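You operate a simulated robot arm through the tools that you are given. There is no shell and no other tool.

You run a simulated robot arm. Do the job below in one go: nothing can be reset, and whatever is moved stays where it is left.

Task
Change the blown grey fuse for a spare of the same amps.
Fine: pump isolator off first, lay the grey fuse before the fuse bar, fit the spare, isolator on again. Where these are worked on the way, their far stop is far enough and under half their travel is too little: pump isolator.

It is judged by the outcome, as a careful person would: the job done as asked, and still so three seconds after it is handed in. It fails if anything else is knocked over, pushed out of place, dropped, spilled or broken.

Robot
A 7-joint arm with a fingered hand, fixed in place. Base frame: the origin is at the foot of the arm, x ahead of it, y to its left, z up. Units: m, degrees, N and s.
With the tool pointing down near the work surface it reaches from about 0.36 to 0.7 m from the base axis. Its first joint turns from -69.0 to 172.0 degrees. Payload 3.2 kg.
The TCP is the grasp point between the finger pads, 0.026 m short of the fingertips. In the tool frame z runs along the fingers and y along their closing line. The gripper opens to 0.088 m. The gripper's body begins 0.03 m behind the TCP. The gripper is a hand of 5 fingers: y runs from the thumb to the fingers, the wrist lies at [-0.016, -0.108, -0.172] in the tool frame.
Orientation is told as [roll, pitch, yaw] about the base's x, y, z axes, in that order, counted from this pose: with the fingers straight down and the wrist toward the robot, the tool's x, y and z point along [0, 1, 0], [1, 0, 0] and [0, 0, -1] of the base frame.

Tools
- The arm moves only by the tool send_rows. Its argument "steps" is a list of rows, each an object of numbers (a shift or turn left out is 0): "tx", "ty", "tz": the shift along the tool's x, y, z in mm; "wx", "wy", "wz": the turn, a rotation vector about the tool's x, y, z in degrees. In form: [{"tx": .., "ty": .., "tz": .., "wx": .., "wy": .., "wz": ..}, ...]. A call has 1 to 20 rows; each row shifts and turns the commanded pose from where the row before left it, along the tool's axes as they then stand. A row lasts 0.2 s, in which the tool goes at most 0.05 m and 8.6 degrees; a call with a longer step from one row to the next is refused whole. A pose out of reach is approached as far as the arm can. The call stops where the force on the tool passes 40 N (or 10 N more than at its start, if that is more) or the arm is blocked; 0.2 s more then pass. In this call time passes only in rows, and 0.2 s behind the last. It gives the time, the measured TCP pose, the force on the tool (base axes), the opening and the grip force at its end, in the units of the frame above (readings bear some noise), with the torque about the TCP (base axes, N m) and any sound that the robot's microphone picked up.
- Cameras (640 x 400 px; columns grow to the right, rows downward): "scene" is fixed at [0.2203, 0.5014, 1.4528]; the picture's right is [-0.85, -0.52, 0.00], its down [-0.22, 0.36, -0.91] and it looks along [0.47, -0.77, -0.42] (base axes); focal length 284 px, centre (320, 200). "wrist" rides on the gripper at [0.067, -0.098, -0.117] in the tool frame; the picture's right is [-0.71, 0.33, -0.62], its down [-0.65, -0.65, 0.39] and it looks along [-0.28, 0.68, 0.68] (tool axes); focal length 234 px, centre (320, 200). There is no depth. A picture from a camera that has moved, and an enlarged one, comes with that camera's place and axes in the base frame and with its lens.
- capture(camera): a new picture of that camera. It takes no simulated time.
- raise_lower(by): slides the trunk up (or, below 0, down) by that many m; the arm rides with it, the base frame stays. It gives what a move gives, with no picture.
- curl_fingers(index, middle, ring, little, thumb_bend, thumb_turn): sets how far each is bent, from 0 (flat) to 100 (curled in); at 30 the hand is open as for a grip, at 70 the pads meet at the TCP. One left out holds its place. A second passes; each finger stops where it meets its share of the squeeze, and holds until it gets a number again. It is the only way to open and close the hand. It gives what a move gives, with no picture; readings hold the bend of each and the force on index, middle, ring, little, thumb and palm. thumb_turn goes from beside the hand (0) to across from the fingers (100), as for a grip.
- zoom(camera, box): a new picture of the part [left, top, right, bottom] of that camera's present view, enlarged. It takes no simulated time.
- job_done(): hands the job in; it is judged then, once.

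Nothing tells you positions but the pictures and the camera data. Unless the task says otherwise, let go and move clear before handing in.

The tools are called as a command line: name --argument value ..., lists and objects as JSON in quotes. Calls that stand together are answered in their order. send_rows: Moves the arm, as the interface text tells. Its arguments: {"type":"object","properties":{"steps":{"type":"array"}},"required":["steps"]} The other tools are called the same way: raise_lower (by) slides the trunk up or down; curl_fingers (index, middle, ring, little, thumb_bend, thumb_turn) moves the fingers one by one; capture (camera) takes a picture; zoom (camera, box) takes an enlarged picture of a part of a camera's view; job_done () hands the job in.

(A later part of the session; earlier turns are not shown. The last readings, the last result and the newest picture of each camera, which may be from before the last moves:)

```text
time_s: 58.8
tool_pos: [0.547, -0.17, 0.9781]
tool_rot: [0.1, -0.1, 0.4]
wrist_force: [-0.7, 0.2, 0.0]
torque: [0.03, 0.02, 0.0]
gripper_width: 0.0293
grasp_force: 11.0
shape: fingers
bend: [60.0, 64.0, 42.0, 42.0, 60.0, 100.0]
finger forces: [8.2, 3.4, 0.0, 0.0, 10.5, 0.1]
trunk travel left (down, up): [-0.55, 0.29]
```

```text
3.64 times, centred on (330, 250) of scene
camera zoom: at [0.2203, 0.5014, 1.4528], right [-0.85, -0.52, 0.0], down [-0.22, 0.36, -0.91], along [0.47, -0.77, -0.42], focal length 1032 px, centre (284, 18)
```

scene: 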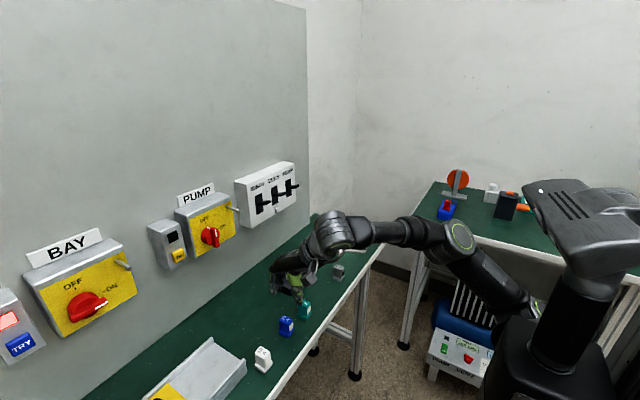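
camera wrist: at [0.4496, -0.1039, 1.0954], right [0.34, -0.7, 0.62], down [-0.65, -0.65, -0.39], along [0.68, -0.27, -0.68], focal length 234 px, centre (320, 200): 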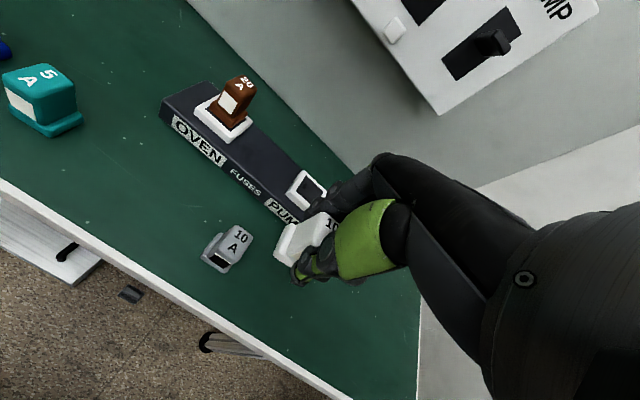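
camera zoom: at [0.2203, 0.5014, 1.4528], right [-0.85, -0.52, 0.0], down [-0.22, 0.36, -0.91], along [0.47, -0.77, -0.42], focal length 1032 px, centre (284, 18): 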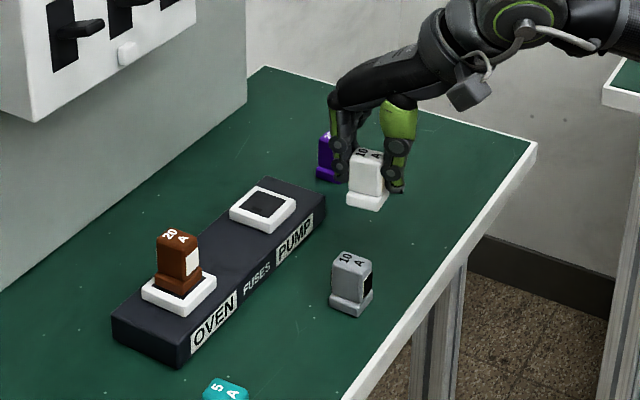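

I'll zoom in to measure the spare's pose in the hand and the empty socket precisely.

zoom --camera "scene" --box '[325, 225, 395, 265]'

zoom --camera "scene" --box '[320, 235, 365, 265]'

zoom --camera "scene" --box '[325, 240, 375, 275]'

zoom --camera "wrist" --box '[260, 160, 360, 290]'

zoom --camera "scene" --box '[325, 215, 365, 240]'

```text
9.14 times, centred on (360, 245) of scene
camera zoom: at [0.2203, 0.5014, 1.4528], right [-0.85, -0.52, 0.0], down [-0.22, 0.36, -0.91], along [0.47, -0.77, -0.42], focal length 2594 px, centre (-46, -211)
```

zoom: 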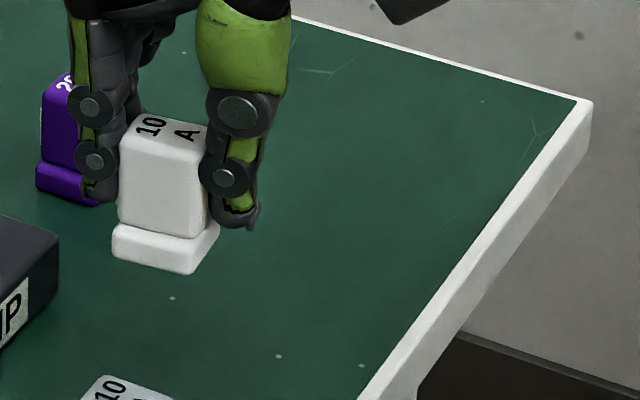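

```text
13.33 times, centred on (342, 250) of scene
camera zoom: at [0.2203, 0.5014, 1.4528], right [-0.85, -0.52, 0.0], down [-0.22, 0.36, -0.91], along [0.47, -0.77, -0.42], focal length 3783 px, centre (20, -467)
```

zoom: 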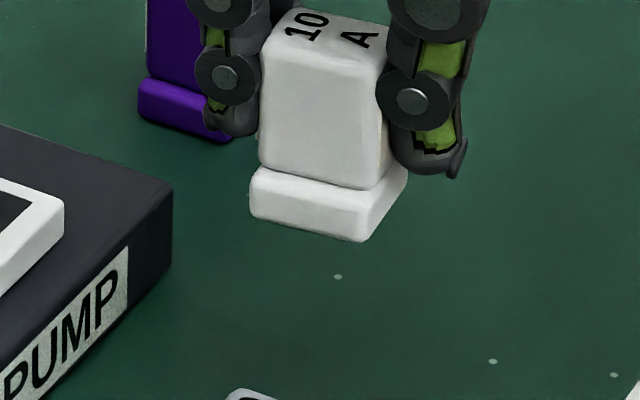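

```text
11.43 times, centred on (350, 258) of scene
camera zoom: at [0.2203, 0.5014, 1.4528], right [-0.85, -0.52, 0.0], down [-0.22, 0.36, -0.91], along [0.47, -0.77, -0.42], focal length 3242 px, centre (-23, -457)
```

zoom: 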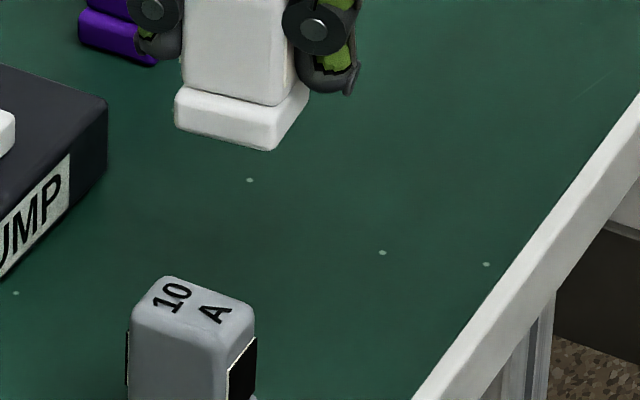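

```text
3.08 times, centred on (310, 225) of wrist
camera zoom: at [0.4496, -0.1039, 1.0954], right [0.34, -0.7, 0.62], down [-0.65, -0.65, -0.39], along [0.68, -0.27, -0.68], focal length 720 px, centre (351, 123)
```

zoom: 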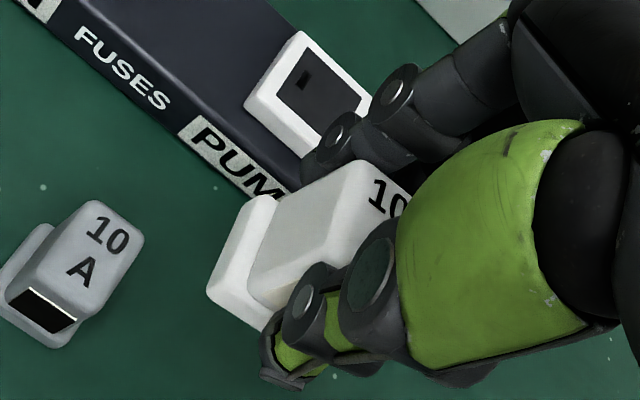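

```text
16.00 times, centred on (345, 228) of scene
camera zoom: at [0.2203, 0.5014, 1.4528], right [-0.85, -0.52, 0.0], down [-0.22, 0.36, -0.91], along [0.47, -0.77, -0.42], focal length 4540 px, centre (-80, -240)
```

zoom: 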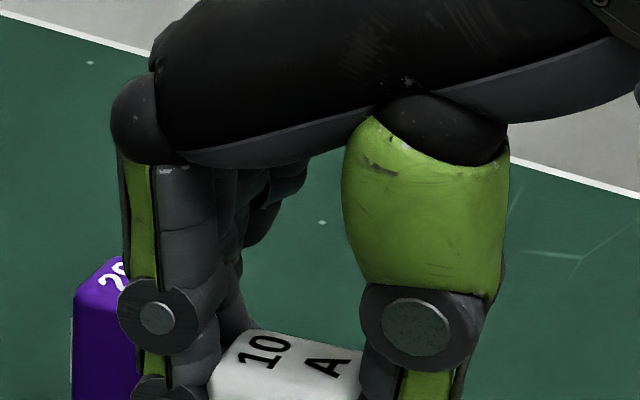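

I want a sharper look at whether the spare is yawed or tilted in the grip before inserting it.

zoom --camera "wrist" --box '[265, 205, 345, 275]'

zoom --camera "scene" --box '[335, 230, 365, 260]'

zoom --camera "scene" --box '[340, 260, 370, 290]'

zoom --camera "scene" --box '[305, 230, 345, 265]'

```text
5.71 times, centred on (305, 240) of wrist
camera zoom: at [0.4496, -0.1039, 1.0954], right [0.34, -0.7, 0.62], down [-0.65, -0.65, -0.39], along [0.68, -0.27, -0.68], focal length 1338 px, centre (406, -29)
```

zoom: 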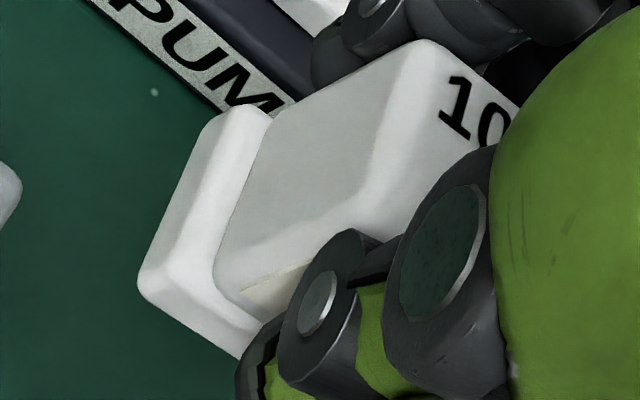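

```text
13.33 times, centred on (350, 245) of scene
camera zoom: at [0.2203, 0.5014, 1.4528], right [-0.85, -0.52, 0.0], down [-0.22, 0.36, -0.91], along [0.47, -0.77, -0.42], focal length 3783 px, centre (-80, -400)
```

zoom: 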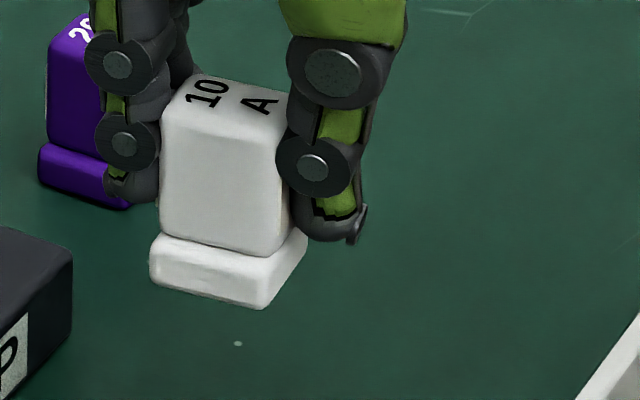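

```text
13.33 times, centred on (355, 275) of scene
camera zoom: at [0.2203, 0.5014, 1.4528], right [-0.85, -0.52, 0.0], down [-0.22, 0.36, -0.91], along [0.47, -0.77, -0.42], focal length 3783 px, centre (-147, -800)
```

zoom: 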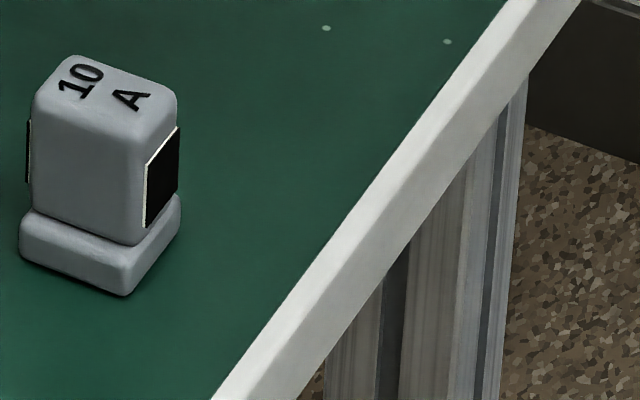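

```text
11.43 times, centred on (325, 248) of scene
camera zoom: at [0.2203, 0.5014, 1.4528], right [-0.85, -0.52, 0.0], down [-0.22, 0.36, -0.91], along [0.47, -0.77, -0.42], focal length 3242 px, centre (263, -343)
```

zoom: 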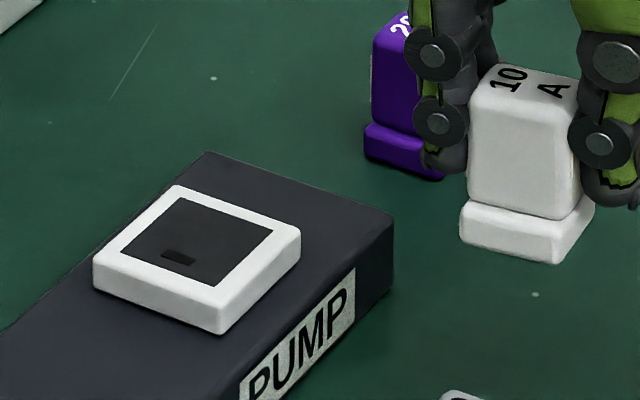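

The spare appears yawed about 6° counter-clockwise in the grip, and the socket centre is about (0.650, -0.166) with its rim at z≈0.895. I'll turn the hand 6.5° to square it up and move above the socket.

send_rows --steps '[{"wz": 6.5}, {"ty": 17.8, "tx": 1.8}, {"ty": 17.8, "tx": 1.8}, {"ty": 17.8, "tx": 1.8}, {"ty": 17.8, "tx": 1.8}, {"ty": 17.8, "tx": 1.8}, {"ty": 17.7, "tx": 1.8}, {"tz": 8}, {"tz": 0}, {"tz": 0}]'

zoom --camera "wrist" --box '[225, 185, 345, 285]'

zoom --camera "scene" --box '[305, 220, 345, 260]'

```text
time_s: 61.0
tool_pos: [0.6555, -0.1704, 0.9706]
tool_rot: [0.0, 0.0, -6.0]
wrist_force: [0.2, -0.3, -0.2]
torque: [0.05, 0.01, -0.01]
gripper_width: 0.029
grasp_force: 11.3
shape: fingers
bend: [60.0, 65.0, 42.0, 42.0, 60.0, 100.0]
finger forces: [8.3, 3.5, 0.1, 0.0, 10.4, 0.0]
trunk travel left (down, up): [-0.55, 0.29]
```

```text
4.00 times, centred on (285, 235) of wrist
camera zoom: at [0.5652, -0.094, 1.0875], right [0.26, -0.74, 0.62], down [-0.72, -0.58, -0.39], along [0.65, -0.35, -0.68], focal length 937 px, centre (460, 60)
```

zoom: 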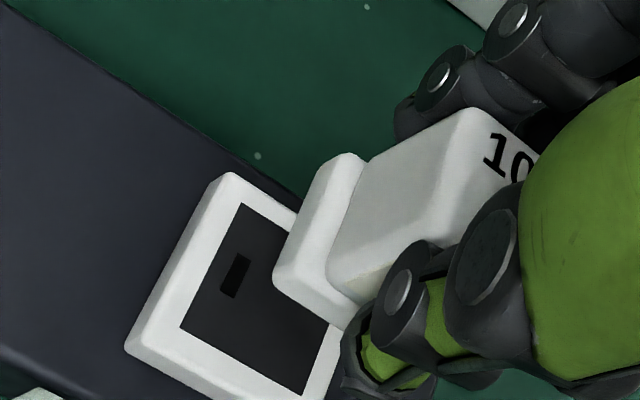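

```text
10.00 times, centred on (325, 240) of scene
camera zoom: at [0.2203, 0.5014, 1.4528], right [-0.85, -0.52, 0.0], down [-0.22, 0.36, -0.91], along [0.47, -0.77, -0.42], focal length 2837 px, centre (270, -200)
```

zoom: 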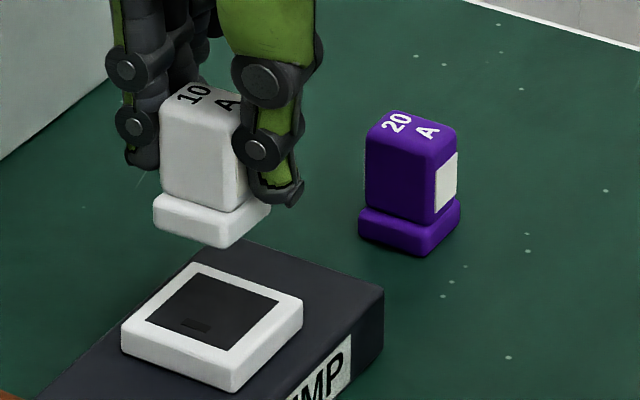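

The spare is now parallel to the socket and within about 1 mm of centre. I'll nudge 1 mm right and lower most of the way, then check again.

send_rows --steps '[{"tx": -1, "tz": 8}, {"tz": 8}, {"tz": 6}, {"tz": 0}, {"tz": 0}]'

zoom --camera "wrist" --box '[225, 185, 345, 285]'

zoom --camera "scene" --box '[305, 225, 345, 260]'

```text
time_s: 62.2
tool_pos: [0.654, -0.1697, 0.9485]
tool_rot: [-0.1, 0.1, -6.0]
wrist_force: [0.0, -1.4, -0.1]
torque: [0.02, 0.0, -0.02]
gripper_width: 0.029
grasp_force: 11.1
shape: fingers
bend: [60.0, 65.0, 42.0, 42.0, 60.0, 100.0]
finger forces: [8.2, 3.6, 0.0, 0.0, 10.6, 0.0]
trunk travel left (down, up): [-0.55, 0.29]
```

```text
4.00 times, centred on (285, 235) of wrist
camera zoom: at [0.5649, -0.0936, 1.0652], right [0.26, -0.74, 0.62], down [-0.72, -0.58, -0.39], along [0.65, -0.35, -0.68], focal length 937 px, centre (460, 60)
```

zoom: 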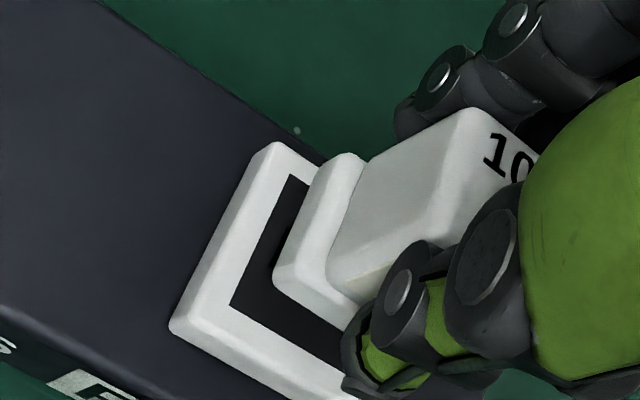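

```text
11.43 times, centred on (325, 242) of scene
camera zoom: at [0.2203, 0.5014, 1.4528], right [-0.85, -0.52, 0.0], down [-0.22, 0.36, -0.91], along [0.47, -0.77, -0.42], focal length 3242 px, centre (263, -286)
```

zoom: 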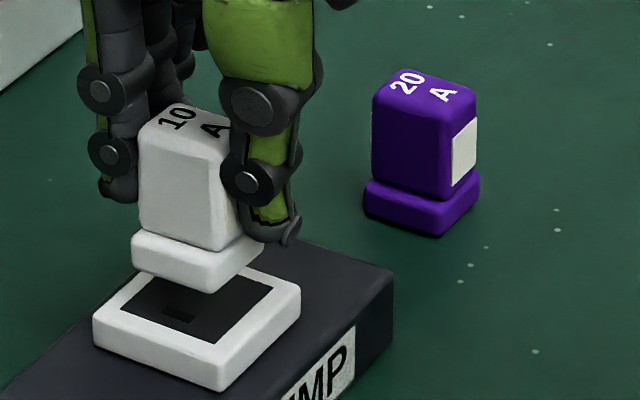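

Still well aligned. Lowering another 8 mm and rechecking.

send_rows --steps '[{"tz": 4}, {"tz": 4}, {"tz": 0}, {"tz": 0}]'

zoom --camera "wrist" --box '[225, 185, 345, 285]'

zoom --camera "scene" --box '[310, 235, 340, 260]'

```text
time_s: 63.2
tool_pos: [0.6534, -0.1714, 0.9397]
tool_rot: [0.0, 0.1, -6.0]
wrist_force: [-0.1, 0.0, -0.5]
torque: [-0.01, 0.0, 0.01]
gripper_width: 0.0294
grasp_force: 11.5
shape: fingers
bend: [60.0, 65.0, 42.0, 42.0, 60.0, 100.0]
finger forces: [8.2, 3.5, 0.1, 0.0, 10.6, 0.0]
trunk travel left (down, up): [-0.55, 0.29]
```

```text
4.00 times, centred on (285, 235) of wrist
camera zoom: at [0.5643, -0.0945, 1.0568], right [0.26, -0.74, 0.62], down [-0.72, -0.58, -0.39], along [0.65, -0.35, -0.68], focal length 937 px, centre (460, 60)
```

zoom: 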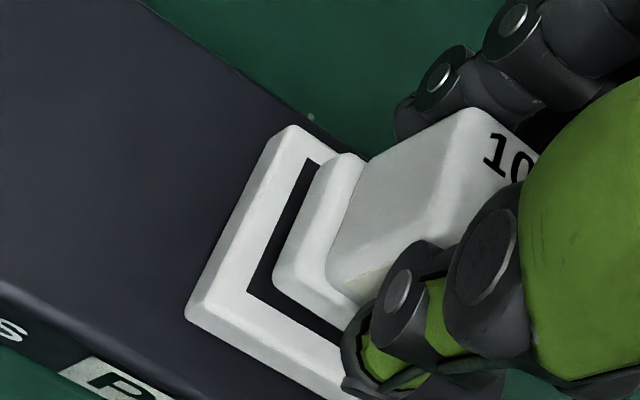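

```text
16.00 times, centred on (325, 248) of scene
camera zoom: at [0.2203, 0.5014, 1.4528], right [-0.85, -0.52, 0.0], down [-0.22, 0.36, -0.91], along [0.47, -0.77, -0.42], focal length 4540 px, centre (240, -560)
```

zoom: 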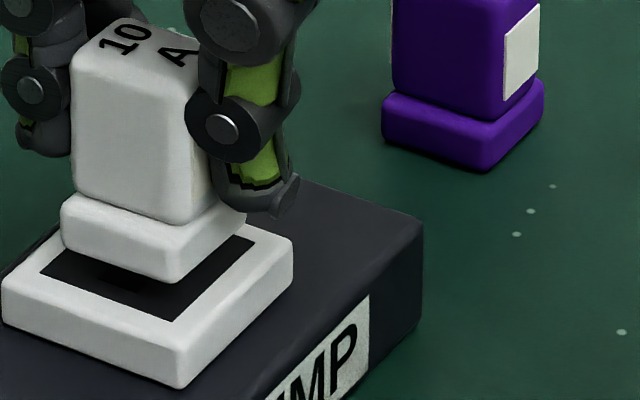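

Gap between flange and recess looks even. Small 1 mm correction and slow lowering into the socket, watching the force.

send_rows --steps '[{"tx": 1, "ty": 0.5}, {"tz": 2}, {"tz": 1}, {"tz": 1}, {"tz": 0}]'

zoom --camera "wrist" --box '[225, 185, 345, 285]'

zoom --camera "scene" --box '[310, 235, 340, 260]'

```text
time_s: 64.4
tool_pos: [0.656, -0.1717, 0.9349]
tool_rot: [0.0, 0.0, -6.1]
wrist_force: [-0.5, -0.2, 0.1]
torque: [0.02, 0.01, 0.04]
gripper_width: 0.0293
grasp_force: 11.3
shape: fingers
bend: [60.0, 65.0, 42.0, 42.0, 60.0, 100.0]
finger forces: [8.2, 3.5, 0.1, 0.0, 10.5, 0.0]
trunk travel left (down, up): [-0.55, 0.29]
```

```text
4.00 times, centred on (285, 235) of wrist
camera zoom: at [0.5656, -0.0944, 1.052], right [0.26, -0.74, 0.62], down [-0.72, -0.58, -0.39], along [0.65, -0.35, -0.68], focal length 937 px, centre (460, 60)
```

zoom: 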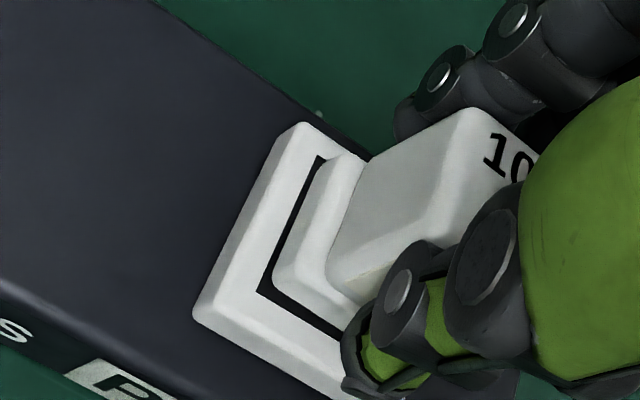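

```text
16.00 times, centred on (325, 248) of scene
camera zoom: at [0.2203, 0.5014, 1.4528], right [-0.85, -0.52, 0.0], down [-0.22, 0.36, -0.91], along [0.47, -0.77, -0.42], focal length 4540 px, centre (240, -560)
```

zoom: 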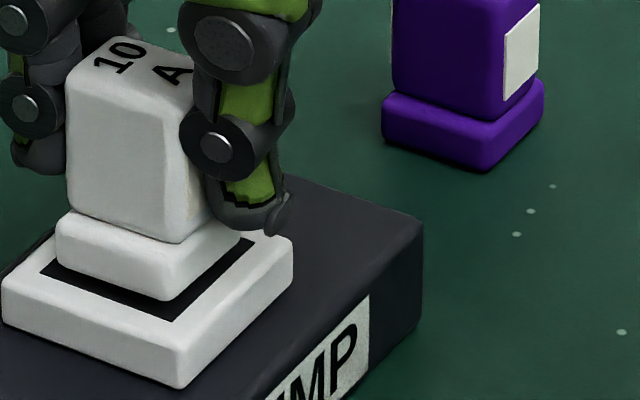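

Flange is entering the recess squarely. Continuing down 1 mm at a time.

send_rows --steps '[{"tz": 1}, {"tz": 1}, {"tz": 1}, {"tz": 0}]'

zoom --camera "scene" --box '[310, 235, 340, 260]'

zoom --camera "wrist" --box '[225, 185, 345, 285]'

```text
time_s: 65.4
tool_pos: [0.6538, -0.1706, 0.9327]
tool_rot: [0.0, 0.0, -6.1]
wrist_force: [-0.4, 0.7, 2.7]
torque: [-0.03, -0.03, -0.03]
gripper_width: 0.0293
grasp_force: 11.2
shape: fingers
bend: [60.0, 64.0, 42.0, 42.0, 60.0, 100.0]
finger forces: [8.0, 4.5, 0.0, 0.1, 10.9, 0.0]
trunk travel left (down, up): [-0.55, 0.29]
```

```text
16.00 times, centred on (325, 248) of scene
camera zoom: at [0.2203, 0.5014, 1.4528], right [-0.85, -0.52, 0.0], down [-0.22, 0.36, -0.91], along [0.47, -0.77, -0.42], focal length 4540 px, centre (240, -560)
```

zoom: 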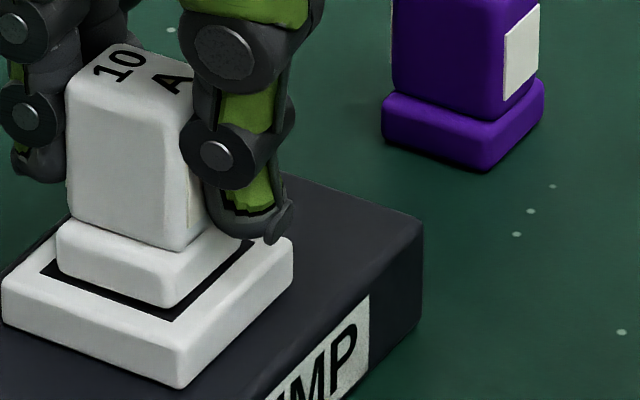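

```text
4.00 times, centred on (285, 235) of wrist
camera zoom: at [0.5655, -0.0944, 1.0498], right [0.25, -0.74, 0.62], down [-0.72, -0.58, -0.39], along [0.65, -0.35, -0.68], focal length 937 px, centre (460, 60)
```

zoom: 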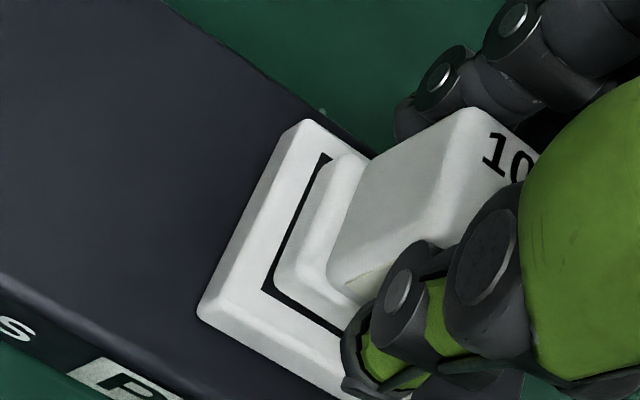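

First contact felt (about 3 N). Pressing gently further to seat it.

send_rows --steps '[{"tz": 1}, {"tz": 1}, {"tz": 0}]'

zoom --camera "scene" --box '[310, 235, 340, 260]'

```text
time_s: 66.2
tool_pos: [0.6554, -0.1709, 0.932]
tool_rot: [0.1, -0.3, -6.2]
wrist_force: [4.4, -4.9, 7.7]
torque: [-0.1, -0.29, -0.04]
gripper_width: 0.0292
grasp_force: 15.0
shape: fingers
bend: [60.0, 64.0, 42.0, 42.0, 60.0, 100.0]
finger forces: [10.4, 9.3, 0.1, 0.0, 10.0, 0.1]
trunk travel left (down, up): [-0.55, 0.29]
heard: snap
```

```text
16.00 times, centred on (325, 248) of scene
camera zoom: at [0.2203, 0.5014, 1.4528], right [-0.85, -0.52, 0.0], down [-0.22, 0.36, -0.91], along [0.47, -0.77, -0.42], focal length 4540 px, centre (240, -560)
```

zoom: 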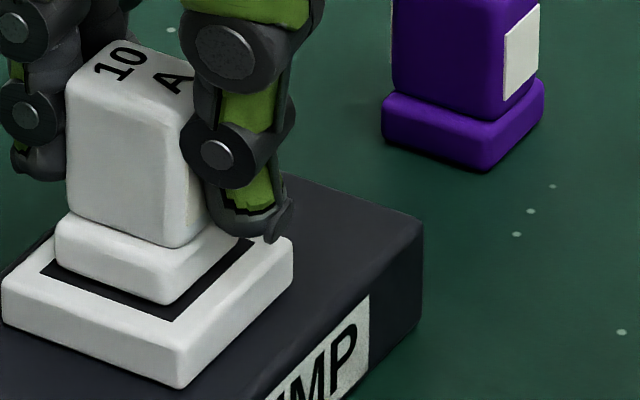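

Snap heard: the spare is seated. Releasing while the slight downward press holds it in place.

curl_fingers --index 50 --middle 50 --thumb_bend 50

zoom --camera "scene" --box '[310, 235, 340, 260]'

zoom --camera "wrist" --box '[225, 185, 345, 285]'

```text
time_s: 67.2
tool_pos: [0.6552, -0.1711, 0.9319]
tool_rot: [0.0, -0.1, -6.1]
wrist_force: [0.2, 0.2, -0.6]
torque: [0.01, 0.03, 0.0]
gripper_width: 0.0452
grasp_force: 0.0
shape: fingers
bend: [50.0, 50.0, 42.0, 42.0, 50.0, 100.0]
finger forces: [0.0, 0.0, 0.0, 0.1, 0.0, 0.1]
trunk travel left (down, up): [-0.55, 0.29]
heard: snap
```

```text
16.00 times, centred on (325, 248) of scene
camera zoom: at [0.2203, 0.5014, 1.4528], right [-0.85, -0.52, 0.0], down [-0.22, 0.36, -0.91], along [0.47, -0.77, -0.42], focal length 4540 px, centre (240, -560)
```

zoom: 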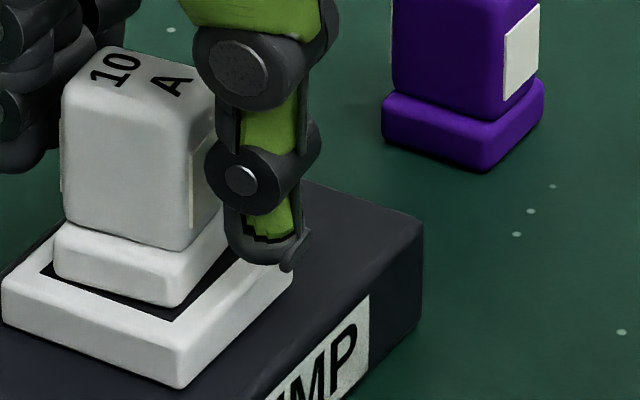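

```text
4.00 times, centred on (285, 235) of wrist
camera zoom: at [0.5659, -0.0937, 1.0482], right [0.26, -0.74, 0.62], down [-0.72, -0.58, -0.39], along [0.65, -0.35, -0.68], focal length 937 px, centre (460, 60)
```

zoom: 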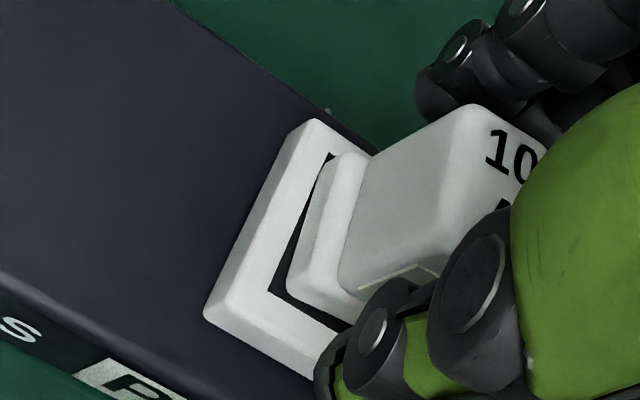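

A second snap sounded on release, so I need to verify whether the spare is really seated. I'll compare it with the OVEN fuse, which is known to be seated.

zoom --camera "scene" --box '[275, 245, 310, 295]'

send_rows --steps '[{"tz": -8}, {"tz": -14}, {"tz": -18}, {"tz": 0}]'

zoom --camera "scene" --box '[310, 225, 345, 265]'

zoom --camera "scene" --box '[275, 250, 310, 290]'

zoom --camera "wrist" --box '[200, 185, 330, 310]'

```text
8.00 times, centred on (292, 270) of scene
camera zoom: at [0.2203, 0.5014, 1.4528], right [-0.85, -0.52, 0.0], down [-0.22, 0.36, -0.91], along [0.47, -0.77, -0.42], focal length 2270 px, centre (540, -360)
```

zoom: 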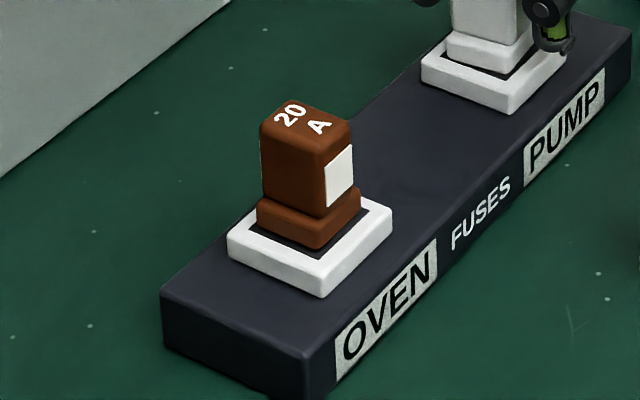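

```text
time_s: 68.2
tool_pos: [0.6543, -0.1714, 0.9704]
tool_rot: [0.1, 0.0, -6.0]
wrist_force: [-0.3, -0.5, -0.6]
torque: [-0.02, 0.0, -0.01]
gripper_width: 0.0455
grasp_force: 0.1
shape: fingers
bend: [50.0, 50.0, 42.0, 42.0, 50.0, 100.0]
finger forces: [0.0, 0.0, 0.1, 0.0, 0.0, 0.0]
trunk travel left (down, up): [-0.55, 0.29]
```

```text
10.00 times, centred on (328, 245) of scene
camera zoom: at [0.2203, 0.5014, 1.4528], right [-0.85, -0.52, 0.0], down [-0.22, 0.36, -0.91], along [0.47, -0.77, -0.42], focal length 2837 px, centre (245, -250)
```

zoom: 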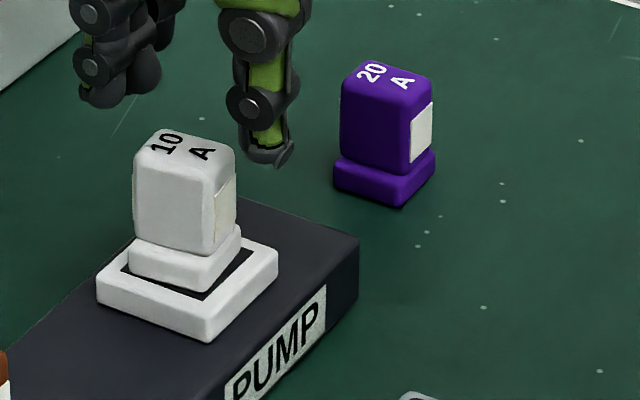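

```text
10.00 times, centred on (292, 270) of scene
camera zoom: at [0.2203, 0.5014, 1.4528], right [-0.85, -0.52, 0.0], down [-0.22, 0.36, -0.91], along [0.47, -0.77, -0.42], focal length 2837 px, centre (595, -500)
```

zoom: 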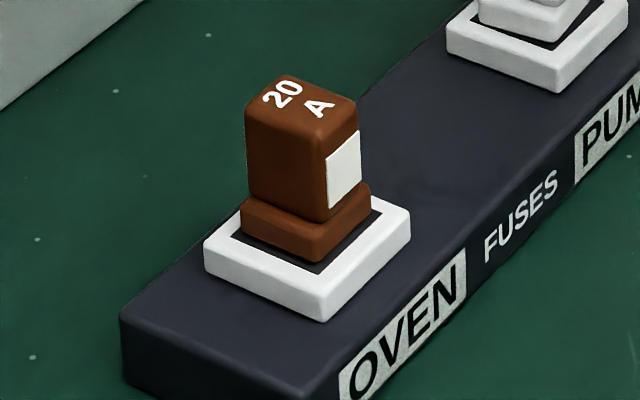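

```text
3.20 times, centred on (265, 248) of wrist
camera zoom: at [0.5652, -0.0948, 1.0876], right [0.26, -0.74, 0.62], down [-0.72, -0.58, -0.39], along [0.65, -0.35, -0.68], focal length 749 px, centre (496, 48)
```

zoom: 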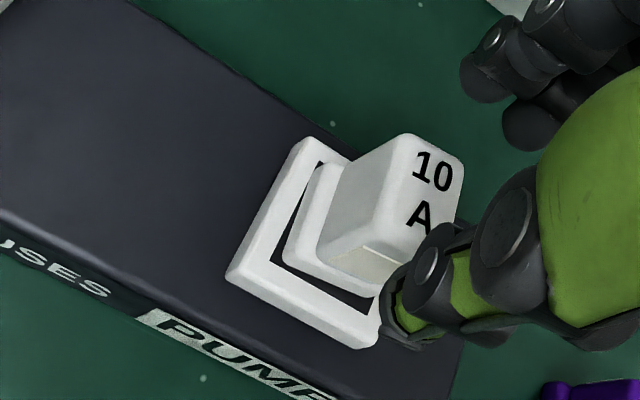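

The spare sits in the recess at the same height and place as the old one did, with only a few degrees of yaw, but the second snap leaves doubt. I'll raise, close the fingertips together and press straight down on its top: if it isn't latched, that will snap it home.

send_rows --steps '[{"tz": -10}, {"tz": -10, "tx": 3, "ty": -3}, {"tx": 3, "ty": -2.7}, {"wz": -6}, {"tz": 0}]'

curl_fingers --index 70 --middle 70 --thumb_bend 70

zoom --camera "wrist" --box '[200, 160, 360, 310]'

zoom --camera "scene" --box '[300, 210, 350, 265]'

```text
time_s: 69.4
tool_pos: [0.6506, -0.1636, 0.991]
tool_rot: [0.0, 0.0, 0.1]
wrist_force: [0.0, 0.5, -0.4]
torque: [-0.02, -0.02, 0.01]
gripper_width: 0.0453
grasp_force: 0.1
shape: fingers
bend: [50.0, 50.0, 42.0, 42.0, 50.0, 100.0]
finger forces: [0.0, 0.1, 0.0, 0.0, 0.0, 0.0]
trunk travel left (down, up): [-0.55, 0.29]
```

```text
time_s: 70.4
tool_pos: [0.6504, -0.1647, 0.9911]
tool_rot: [-0.1, 0.0, 0.0]
wrist_force: [-0.3, 0.2, 0.5]
torque: [0.01, 0.02, 0.0]
gripper_width: 0.0044
grasp_force: 0.1
shape: fingers
bend: [70.0, 70.0, 42.0, 42.0, 70.0, 100.0]
finger forces: [0.1, 0.1, 0.0, 0.1, 0.1, 0.1]
trunk travel left (down, up): [-0.55, 0.29]
```

```text
2.67 times, centred on (280, 235) of wrist
camera zoom: at [0.5536, -0.0974, 1.1077], right [0.33, -0.71, 0.62], down [-0.65, -0.65, -0.39], along [0.68, -0.28, -0.68], focal length 624 px, centre (427, 107)
```

zoom: 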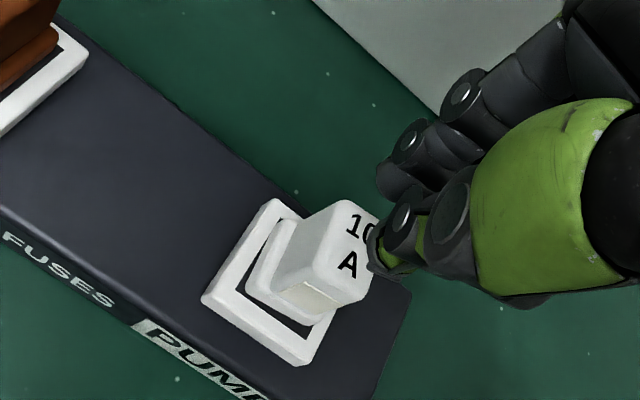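

```text
7.27 times, centred on (325, 238) of scene
camera zoom: at [0.2203, 0.5014, 1.4528], right [-0.85, -0.52, 0.0], down [-0.22, 0.36, -0.91], along [0.47, -0.77, -0.42], focal length 2063 px, centre (284, -73)
```

zoom: 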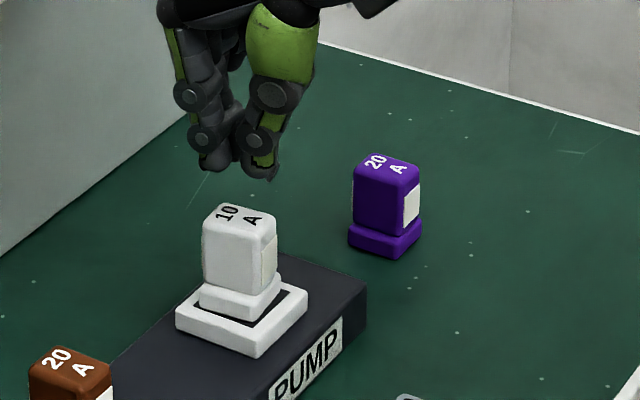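

The seating matches how the grey fuse looked originally, to within about 1 mm. Now pressing down on its top, gently.

send_rows --steps '[{"tz": 8, "tx": -1}, {"tz": 7}, {"tz": 3}, {"tz": 1}, {"tz": 1}, {"tz": 0}]'

zoom --camera "scene" --box '[300, 210, 350, 265]'

```text
time_s: 71.8
tool_pos: [0.6506, -0.1641, 0.9706]
tool_rot: [0.0, 0.0, -0.2]
wrist_force: [0.5, 0.5, -0.4]
torque: [0.01, 0.02, 0.03]
gripper_width: 0.0044
grasp_force: 0.0
shape: fingers
bend: [70.0, 70.0, 42.0, 42.0, 70.0, 100.0]
finger forces: [0.1, 0.1, 0.1, 0.1, 0.1, 0.0]
trunk travel left (down, up): [-0.55, 0.29]
```

```text
7.27 times, centred on (325, 238) of scene
camera zoom: at [0.2203, 0.5014, 1.4528], right [-0.85, -0.52, 0.0], down [-0.22, 0.36, -0.91], along [0.47, -0.77, -0.42], focal length 2063 px, centre (284, -73)
```

zoom: 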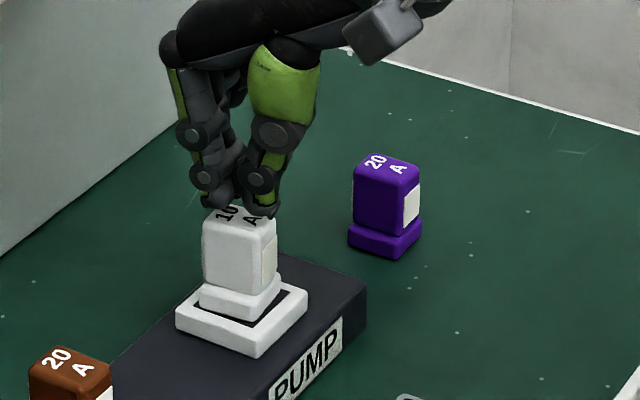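

send_rows --steps '[{"tz": 1}, {"tz": 1}, {"tz": 1}, {"tz": 1}, {"tz": 0}]'

```text
time_s: 73.0
tool_pos: [0.6497, -0.1659, 0.9674]
tool_rot: [0.0, 0.0, -0.1]
wrist_force: [-0.9, 0.1, -0.2]
torque: [-0.02, -0.02, 0.0]
gripper_width: 0.0045
grasp_force: 0.0
shape: fingers
bend: [70.0, 70.0, 42.0, 42.0, 70.0, 100.0]
finger forces: [0.1, 0.0, 0.0, 0.1, 0.1, 0.0]
trunk travel left (down, up): [-0.55, 0.29]
```

send_rows --steps '[{"tz": 1}, {"tz": 1}, {"tz": 1}, {"tz": 0}]'

zoom --camera "scene" --box '[300, 210, 350, 265]'

zoom --camera "wrist" --box '[220, 160, 380, 310]'

```text
time_s: 74.0
tool_pos: [0.6493, -0.1652, 0.964]
tool_rot: [-0.1, 0.0, -0.1]
wrist_force: [-0.4, 0.0, -0.4]
torque: [0.03, -0.02, -0.03]
gripper_width: 0.0042
grasp_force: 0.1
shape: fingers
bend: [70.0, 70.0, 42.0, 42.0, 70.0, 100.0]
finger forces: [0.1, 0.0, 0.0, 0.1, 0.1, 0.0]
trunk travel left (down, up): [-0.55, 0.29]
```

```text
7.27 times, centred on (325, 238) of scene
camera zoom: at [0.2203, 0.5014, 1.4528], right [-0.85, -0.52, 0.0], down [-0.22, 0.36, -0.91], along [0.47, -0.77, -0.42], focal length 2063 px, centre (284, -73)
```

zoom: 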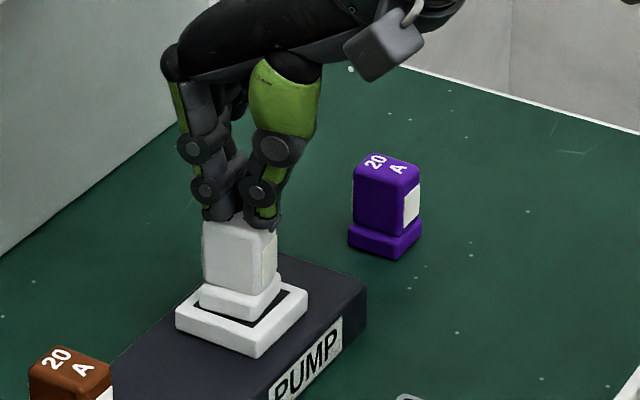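

```text
2.67 times, centred on (300, 235) of wrist
camera zoom: at [0.5528, -0.098, 1.081], right [0.33, -0.71, 0.62], down [-0.65, -0.65, -0.39], along [0.68, -0.28, -0.68], focal length 624 px, centre (373, 107)
```

zoom: 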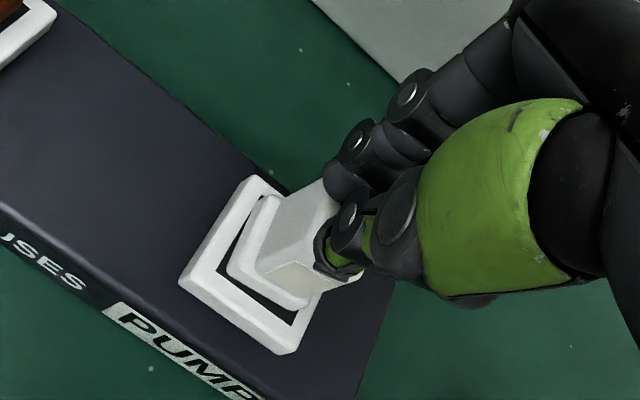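

send_rows --steps '[{"tz": 1}, {"tz": 1}, {"tz": 1}, {"tz": 0}]'

```text
time_s: 75.0
tool_pos: [0.6505, -0.1646, 0.9624]
tool_rot: [-0.1, -0.2, -0.1]
wrist_force: [3.5, 0.4, 9.2]
torque: [-0.13, -0.16, 0.06]
gripper_width: 0.0044
grasp_force: 4.9
shape: fingers
bend: [70.0, 69.0, 42.0, 42.0, 70.0, 100.0]
finger forces: [0.1, 9.5, 0.0, 0.0, 0.0, 0.0]
trunk travel left (down, up): [-0.55, 0.29]
```

send_rows --steps '[{"tz": 1}, {"tz": 0.5}, {"tz": 0}]'

zoom --camera "scene" --box '[300, 210, 350, 265]'

zoom --camera "wrist" --box '[220, 160, 380, 310]'

```text
time_s: 75.8
tool_pos: [0.6476, -0.1651, 0.9613]
tool_rot: [0.0, -0.5, -0.2]
wrist_force: [7.4, -2.4, 20.7]
torque: [-0.33, -0.38, 0.1]
gripper_width: 0.0046
grasp_force: 10.7
shape: fingers
bend: [70.0, 71.0, 42.0, 42.0, 70.0, 100.0]
finger forces: [0.1, 21.2, 0.0, 0.1, 0.0, 0.1]
trunk travel left (down, up): [-0.55, 0.29]
```

```text
7.27 times, centred on (325, 238) of scene
camera zoom: at [0.2203, 0.5014, 1.4528], right [-0.85, -0.52, 0.0], down [-0.22, 0.36, -0.91], along [0.47, -0.77, -0.42], focal length 2063 px, centre (284, -73)
```

zoom: 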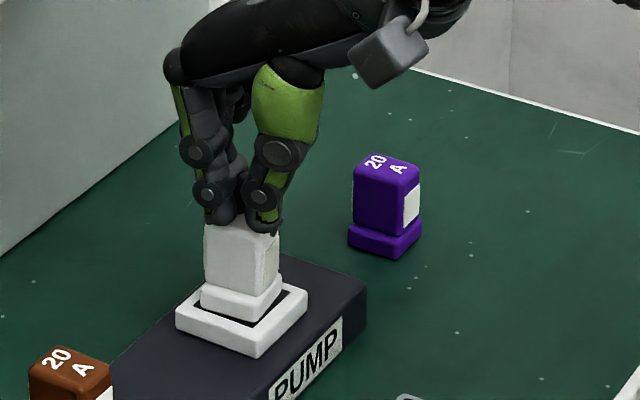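

```text
2.67 times, centred on (300, 235) of wrist
camera zoom: at [0.5507, -0.0976, 1.0789], right [0.33, -0.71, 0.63], down [-0.65, -0.65, -0.39], along [0.68, -0.28, -0.67], focal length 624 px, centre (373, 107)
```

zoom: 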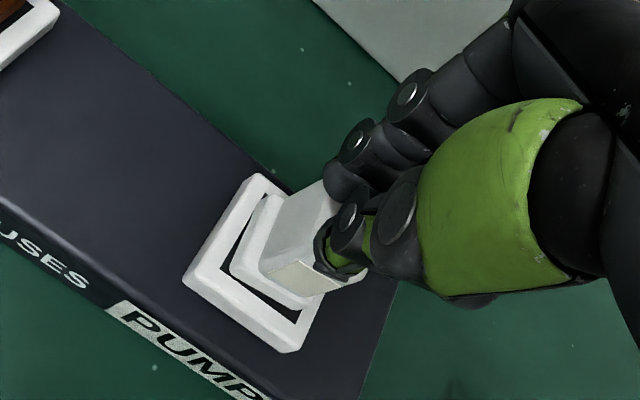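

Pressed with 20 N without any new snap, which suggests it's already home. I'll ease off and check whether it stayed or sprang back.

send_rows --steps '[{"tz": -2}, {"tz": -5}, {"tz": -15}, {"tz": -15}, {"tz": 0}]'

zoom --camera "scene" --box '[310, 225, 345, 265]'

zoom --camera "wrist" --box '[200, 180, 330, 290]'

```text
time_s: 77.0
tool_pos: [0.6503, -0.1647, 0.9947]
tool_rot: [-0.1, 0.1, -0.1]
wrist_force: [-0.7, -0.1, -0.5]
torque: [0.0, 0.0, -0.02]
gripper_width: 0.0044
grasp_force: 0.0
shape: fingers
bend: [70.0, 70.0, 42.0, 42.0, 70.0, 100.0]
finger forces: [0.1, 0.0, 0.1, 0.0, 0.0, 0.0]
trunk travel left (down, up): [-0.55, 0.29]
```

```text
10.00 times, centred on (328, 245) of scene
camera zoom: at [0.2203, 0.5014, 1.4528], right [-0.85, -0.52, 0.0], down [-0.22, 0.36, -0.91], along [0.47, -0.77, -0.42], focal length 2837 px, centre (245, -250)
```

zoom: 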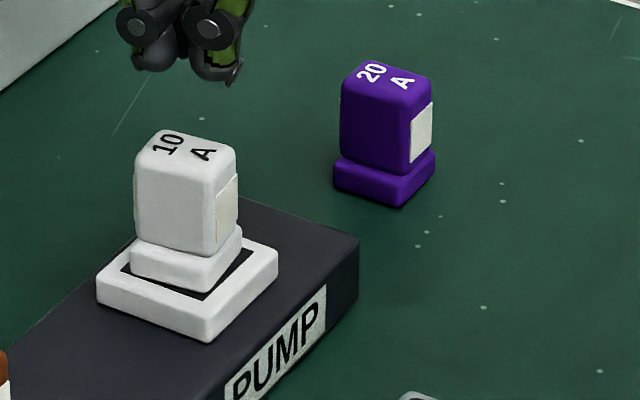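

```text
3.64 times, centred on (265, 235) of wrist
camera zoom: at [0.5532, -0.0988, 1.1126], right [0.33, -0.71, 0.62], down [-0.65, -0.65, -0.39], along [0.68, -0.28, -0.68], focal length 852 px, centre (520, 73)
```

zoom: 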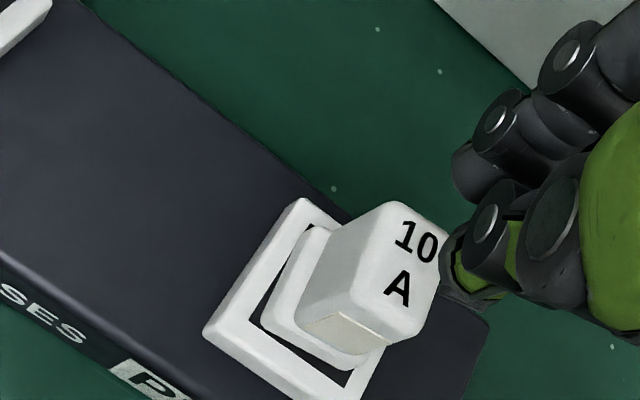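

It hasn't moved. I'll look very closely at how the flange sits in the recess compared with the brown one, before deciding if it needs reseating.

zoom --camera "wrist" --box '[230, 205, 310, 275]'

zoom --camera "scene" --box '[316, 236, 341, 262]'

zoom --camera "scene" --box '[279, 257, 304, 283]'

zoom --camera "scene" --box '[140, 190, 240, 270]'

```text
5.71 times, centred on (270, 240) of wrist
camera zoom: at [0.5532, -0.0988, 1.1126], right [0.33, -0.71, 0.62], down [-0.65, -0.65, -0.39], along [0.68, -0.28, -0.68], focal length 1338 px, centre (606, -29)
```

zoom: 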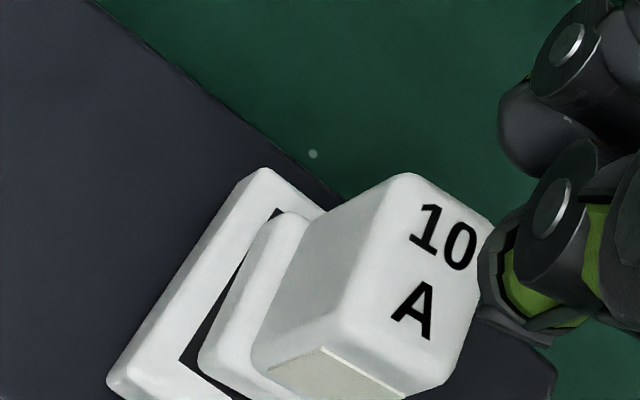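

```text
15.38 times, centred on (328, 249) of scene
camera zoom: at [0.2203, 0.5014, 1.4528], right [-0.85, -0.52, 0.0], down [-0.22, 0.36, -0.91], along [0.47, -0.77, -0.42], focal length 4365 px, centre (189, -554)
```

zoom: 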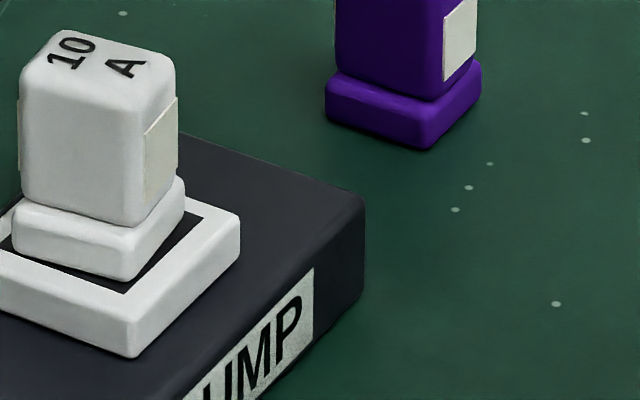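

```text
15.38 times, centred on (292, 270) of scene
camera zoom: at [0.2203, 0.5014, 1.4528], right [-0.85, -0.52, 0.0], down [-0.22, 0.36, -0.91], along [0.47, -0.77, -0.42], focal length 4365 px, centre (758, -877)
```

zoom: 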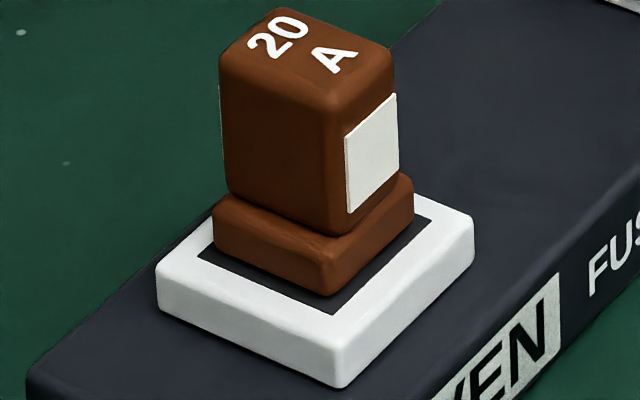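

```text
5.00 times, centred on (190, 230) of scene
camera zoom: at [0.2203, 0.5014, 1.4528], right [-0.85, -0.52, 0.0], down [-0.22, 0.36, -0.91], along [0.47, -0.77, -0.42], focal length 1419 px, centre (970, 50)
```

zoom: 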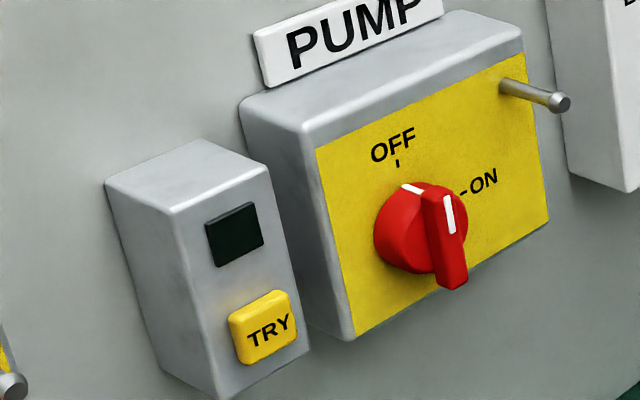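

The spare sits a few degrees yawed, unlike the brown one which is perfectly square. To be sure, I'll regrip it squarely and centred, straighten it, press again and release gently while listening.

curl_fingers --index 47 --middle 47 --thumb_bend 47

send_rows --steps '[{"ty": 3.8, "tx": -2.2}, {"tz": 15}, {"tz": 15}, {"tz": 15}, {"tz": 12}, {"tz": 4}, {"tz": 0}]'

zoom --camera "wrist" --box '[225, 185, 345, 285]'

zoom --camera "scene" --box '[305, 225, 345, 265]'

```text
time_s: 78.0
tool_pos: [0.6505, -0.1656, 0.9967]
tool_rot: [0.0, 0.1, -0.1]
wrist_force: [0.0, 1.0, 0.2]
torque: [0.02, 0.03, -0.03]
gripper_width: 0.0516
grasp_force: 0.0
shape: fingers
bend: [47.0, 47.0, 42.0, 42.0, 47.0, 100.0]
finger forces: [0.0, 0.0, 0.0, 0.1, 0.0, 0.1]
trunk travel left (down, up): [-0.55, 0.29]
```

```text
time_s: 79.6
tool_pos: [0.6546, -0.1661, 0.9357]
tool_rot: [0.0, 0.0, -0.2]
wrist_force: [-1.4, -0.1, 0.4]
torque: [0.01, 0.0, 0.0]
gripper_width: 0.0519
grasp_force: 0.1
shape: fingers
bend: [47.0, 47.0, 42.0, 42.0, 47.0, 100.0]
finger forces: [0.1, 0.1, 0.0, 0.0, 0.0, 0.0]
trunk travel left (down, up): [-0.55, 0.29]
```

```text
4.00 times, centred on (285, 235) of wrist
camera zoom: at [0.5572, -0.0996, 1.0529], right [0.33, -0.71, 0.62], down [-0.65, -0.65, -0.39], along [0.68, -0.28, -0.68], focal length 937 px, centre (460, 60)
```

zoom: 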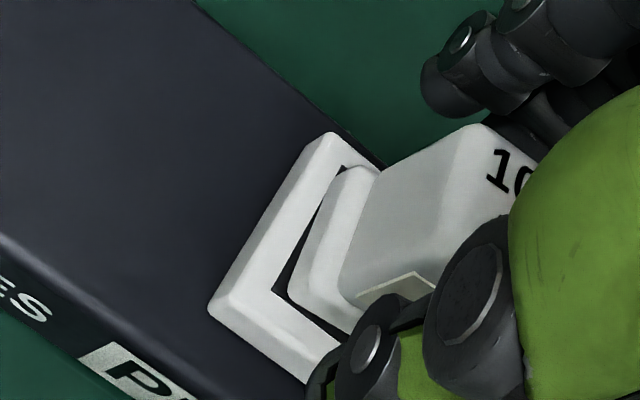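

```text
10.00 times, centred on (325, 245) of scene
camera zoom: at [0.2203, 0.5014, 1.4528], right [-0.85, -0.52, 0.0], down [-0.22, 0.36, -0.91], along [0.47, -0.77, -0.42], focal length 2837 px, centre (270, -250)
```

zoom: 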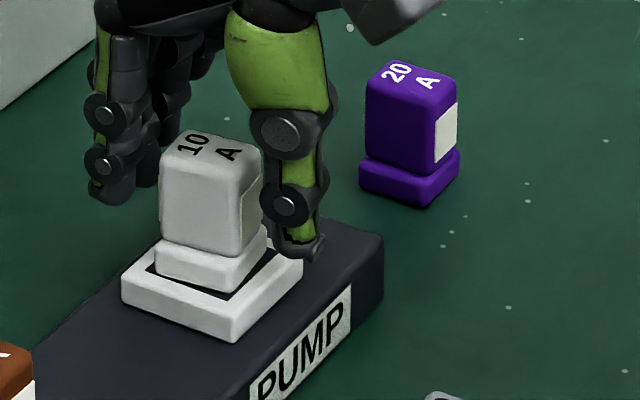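

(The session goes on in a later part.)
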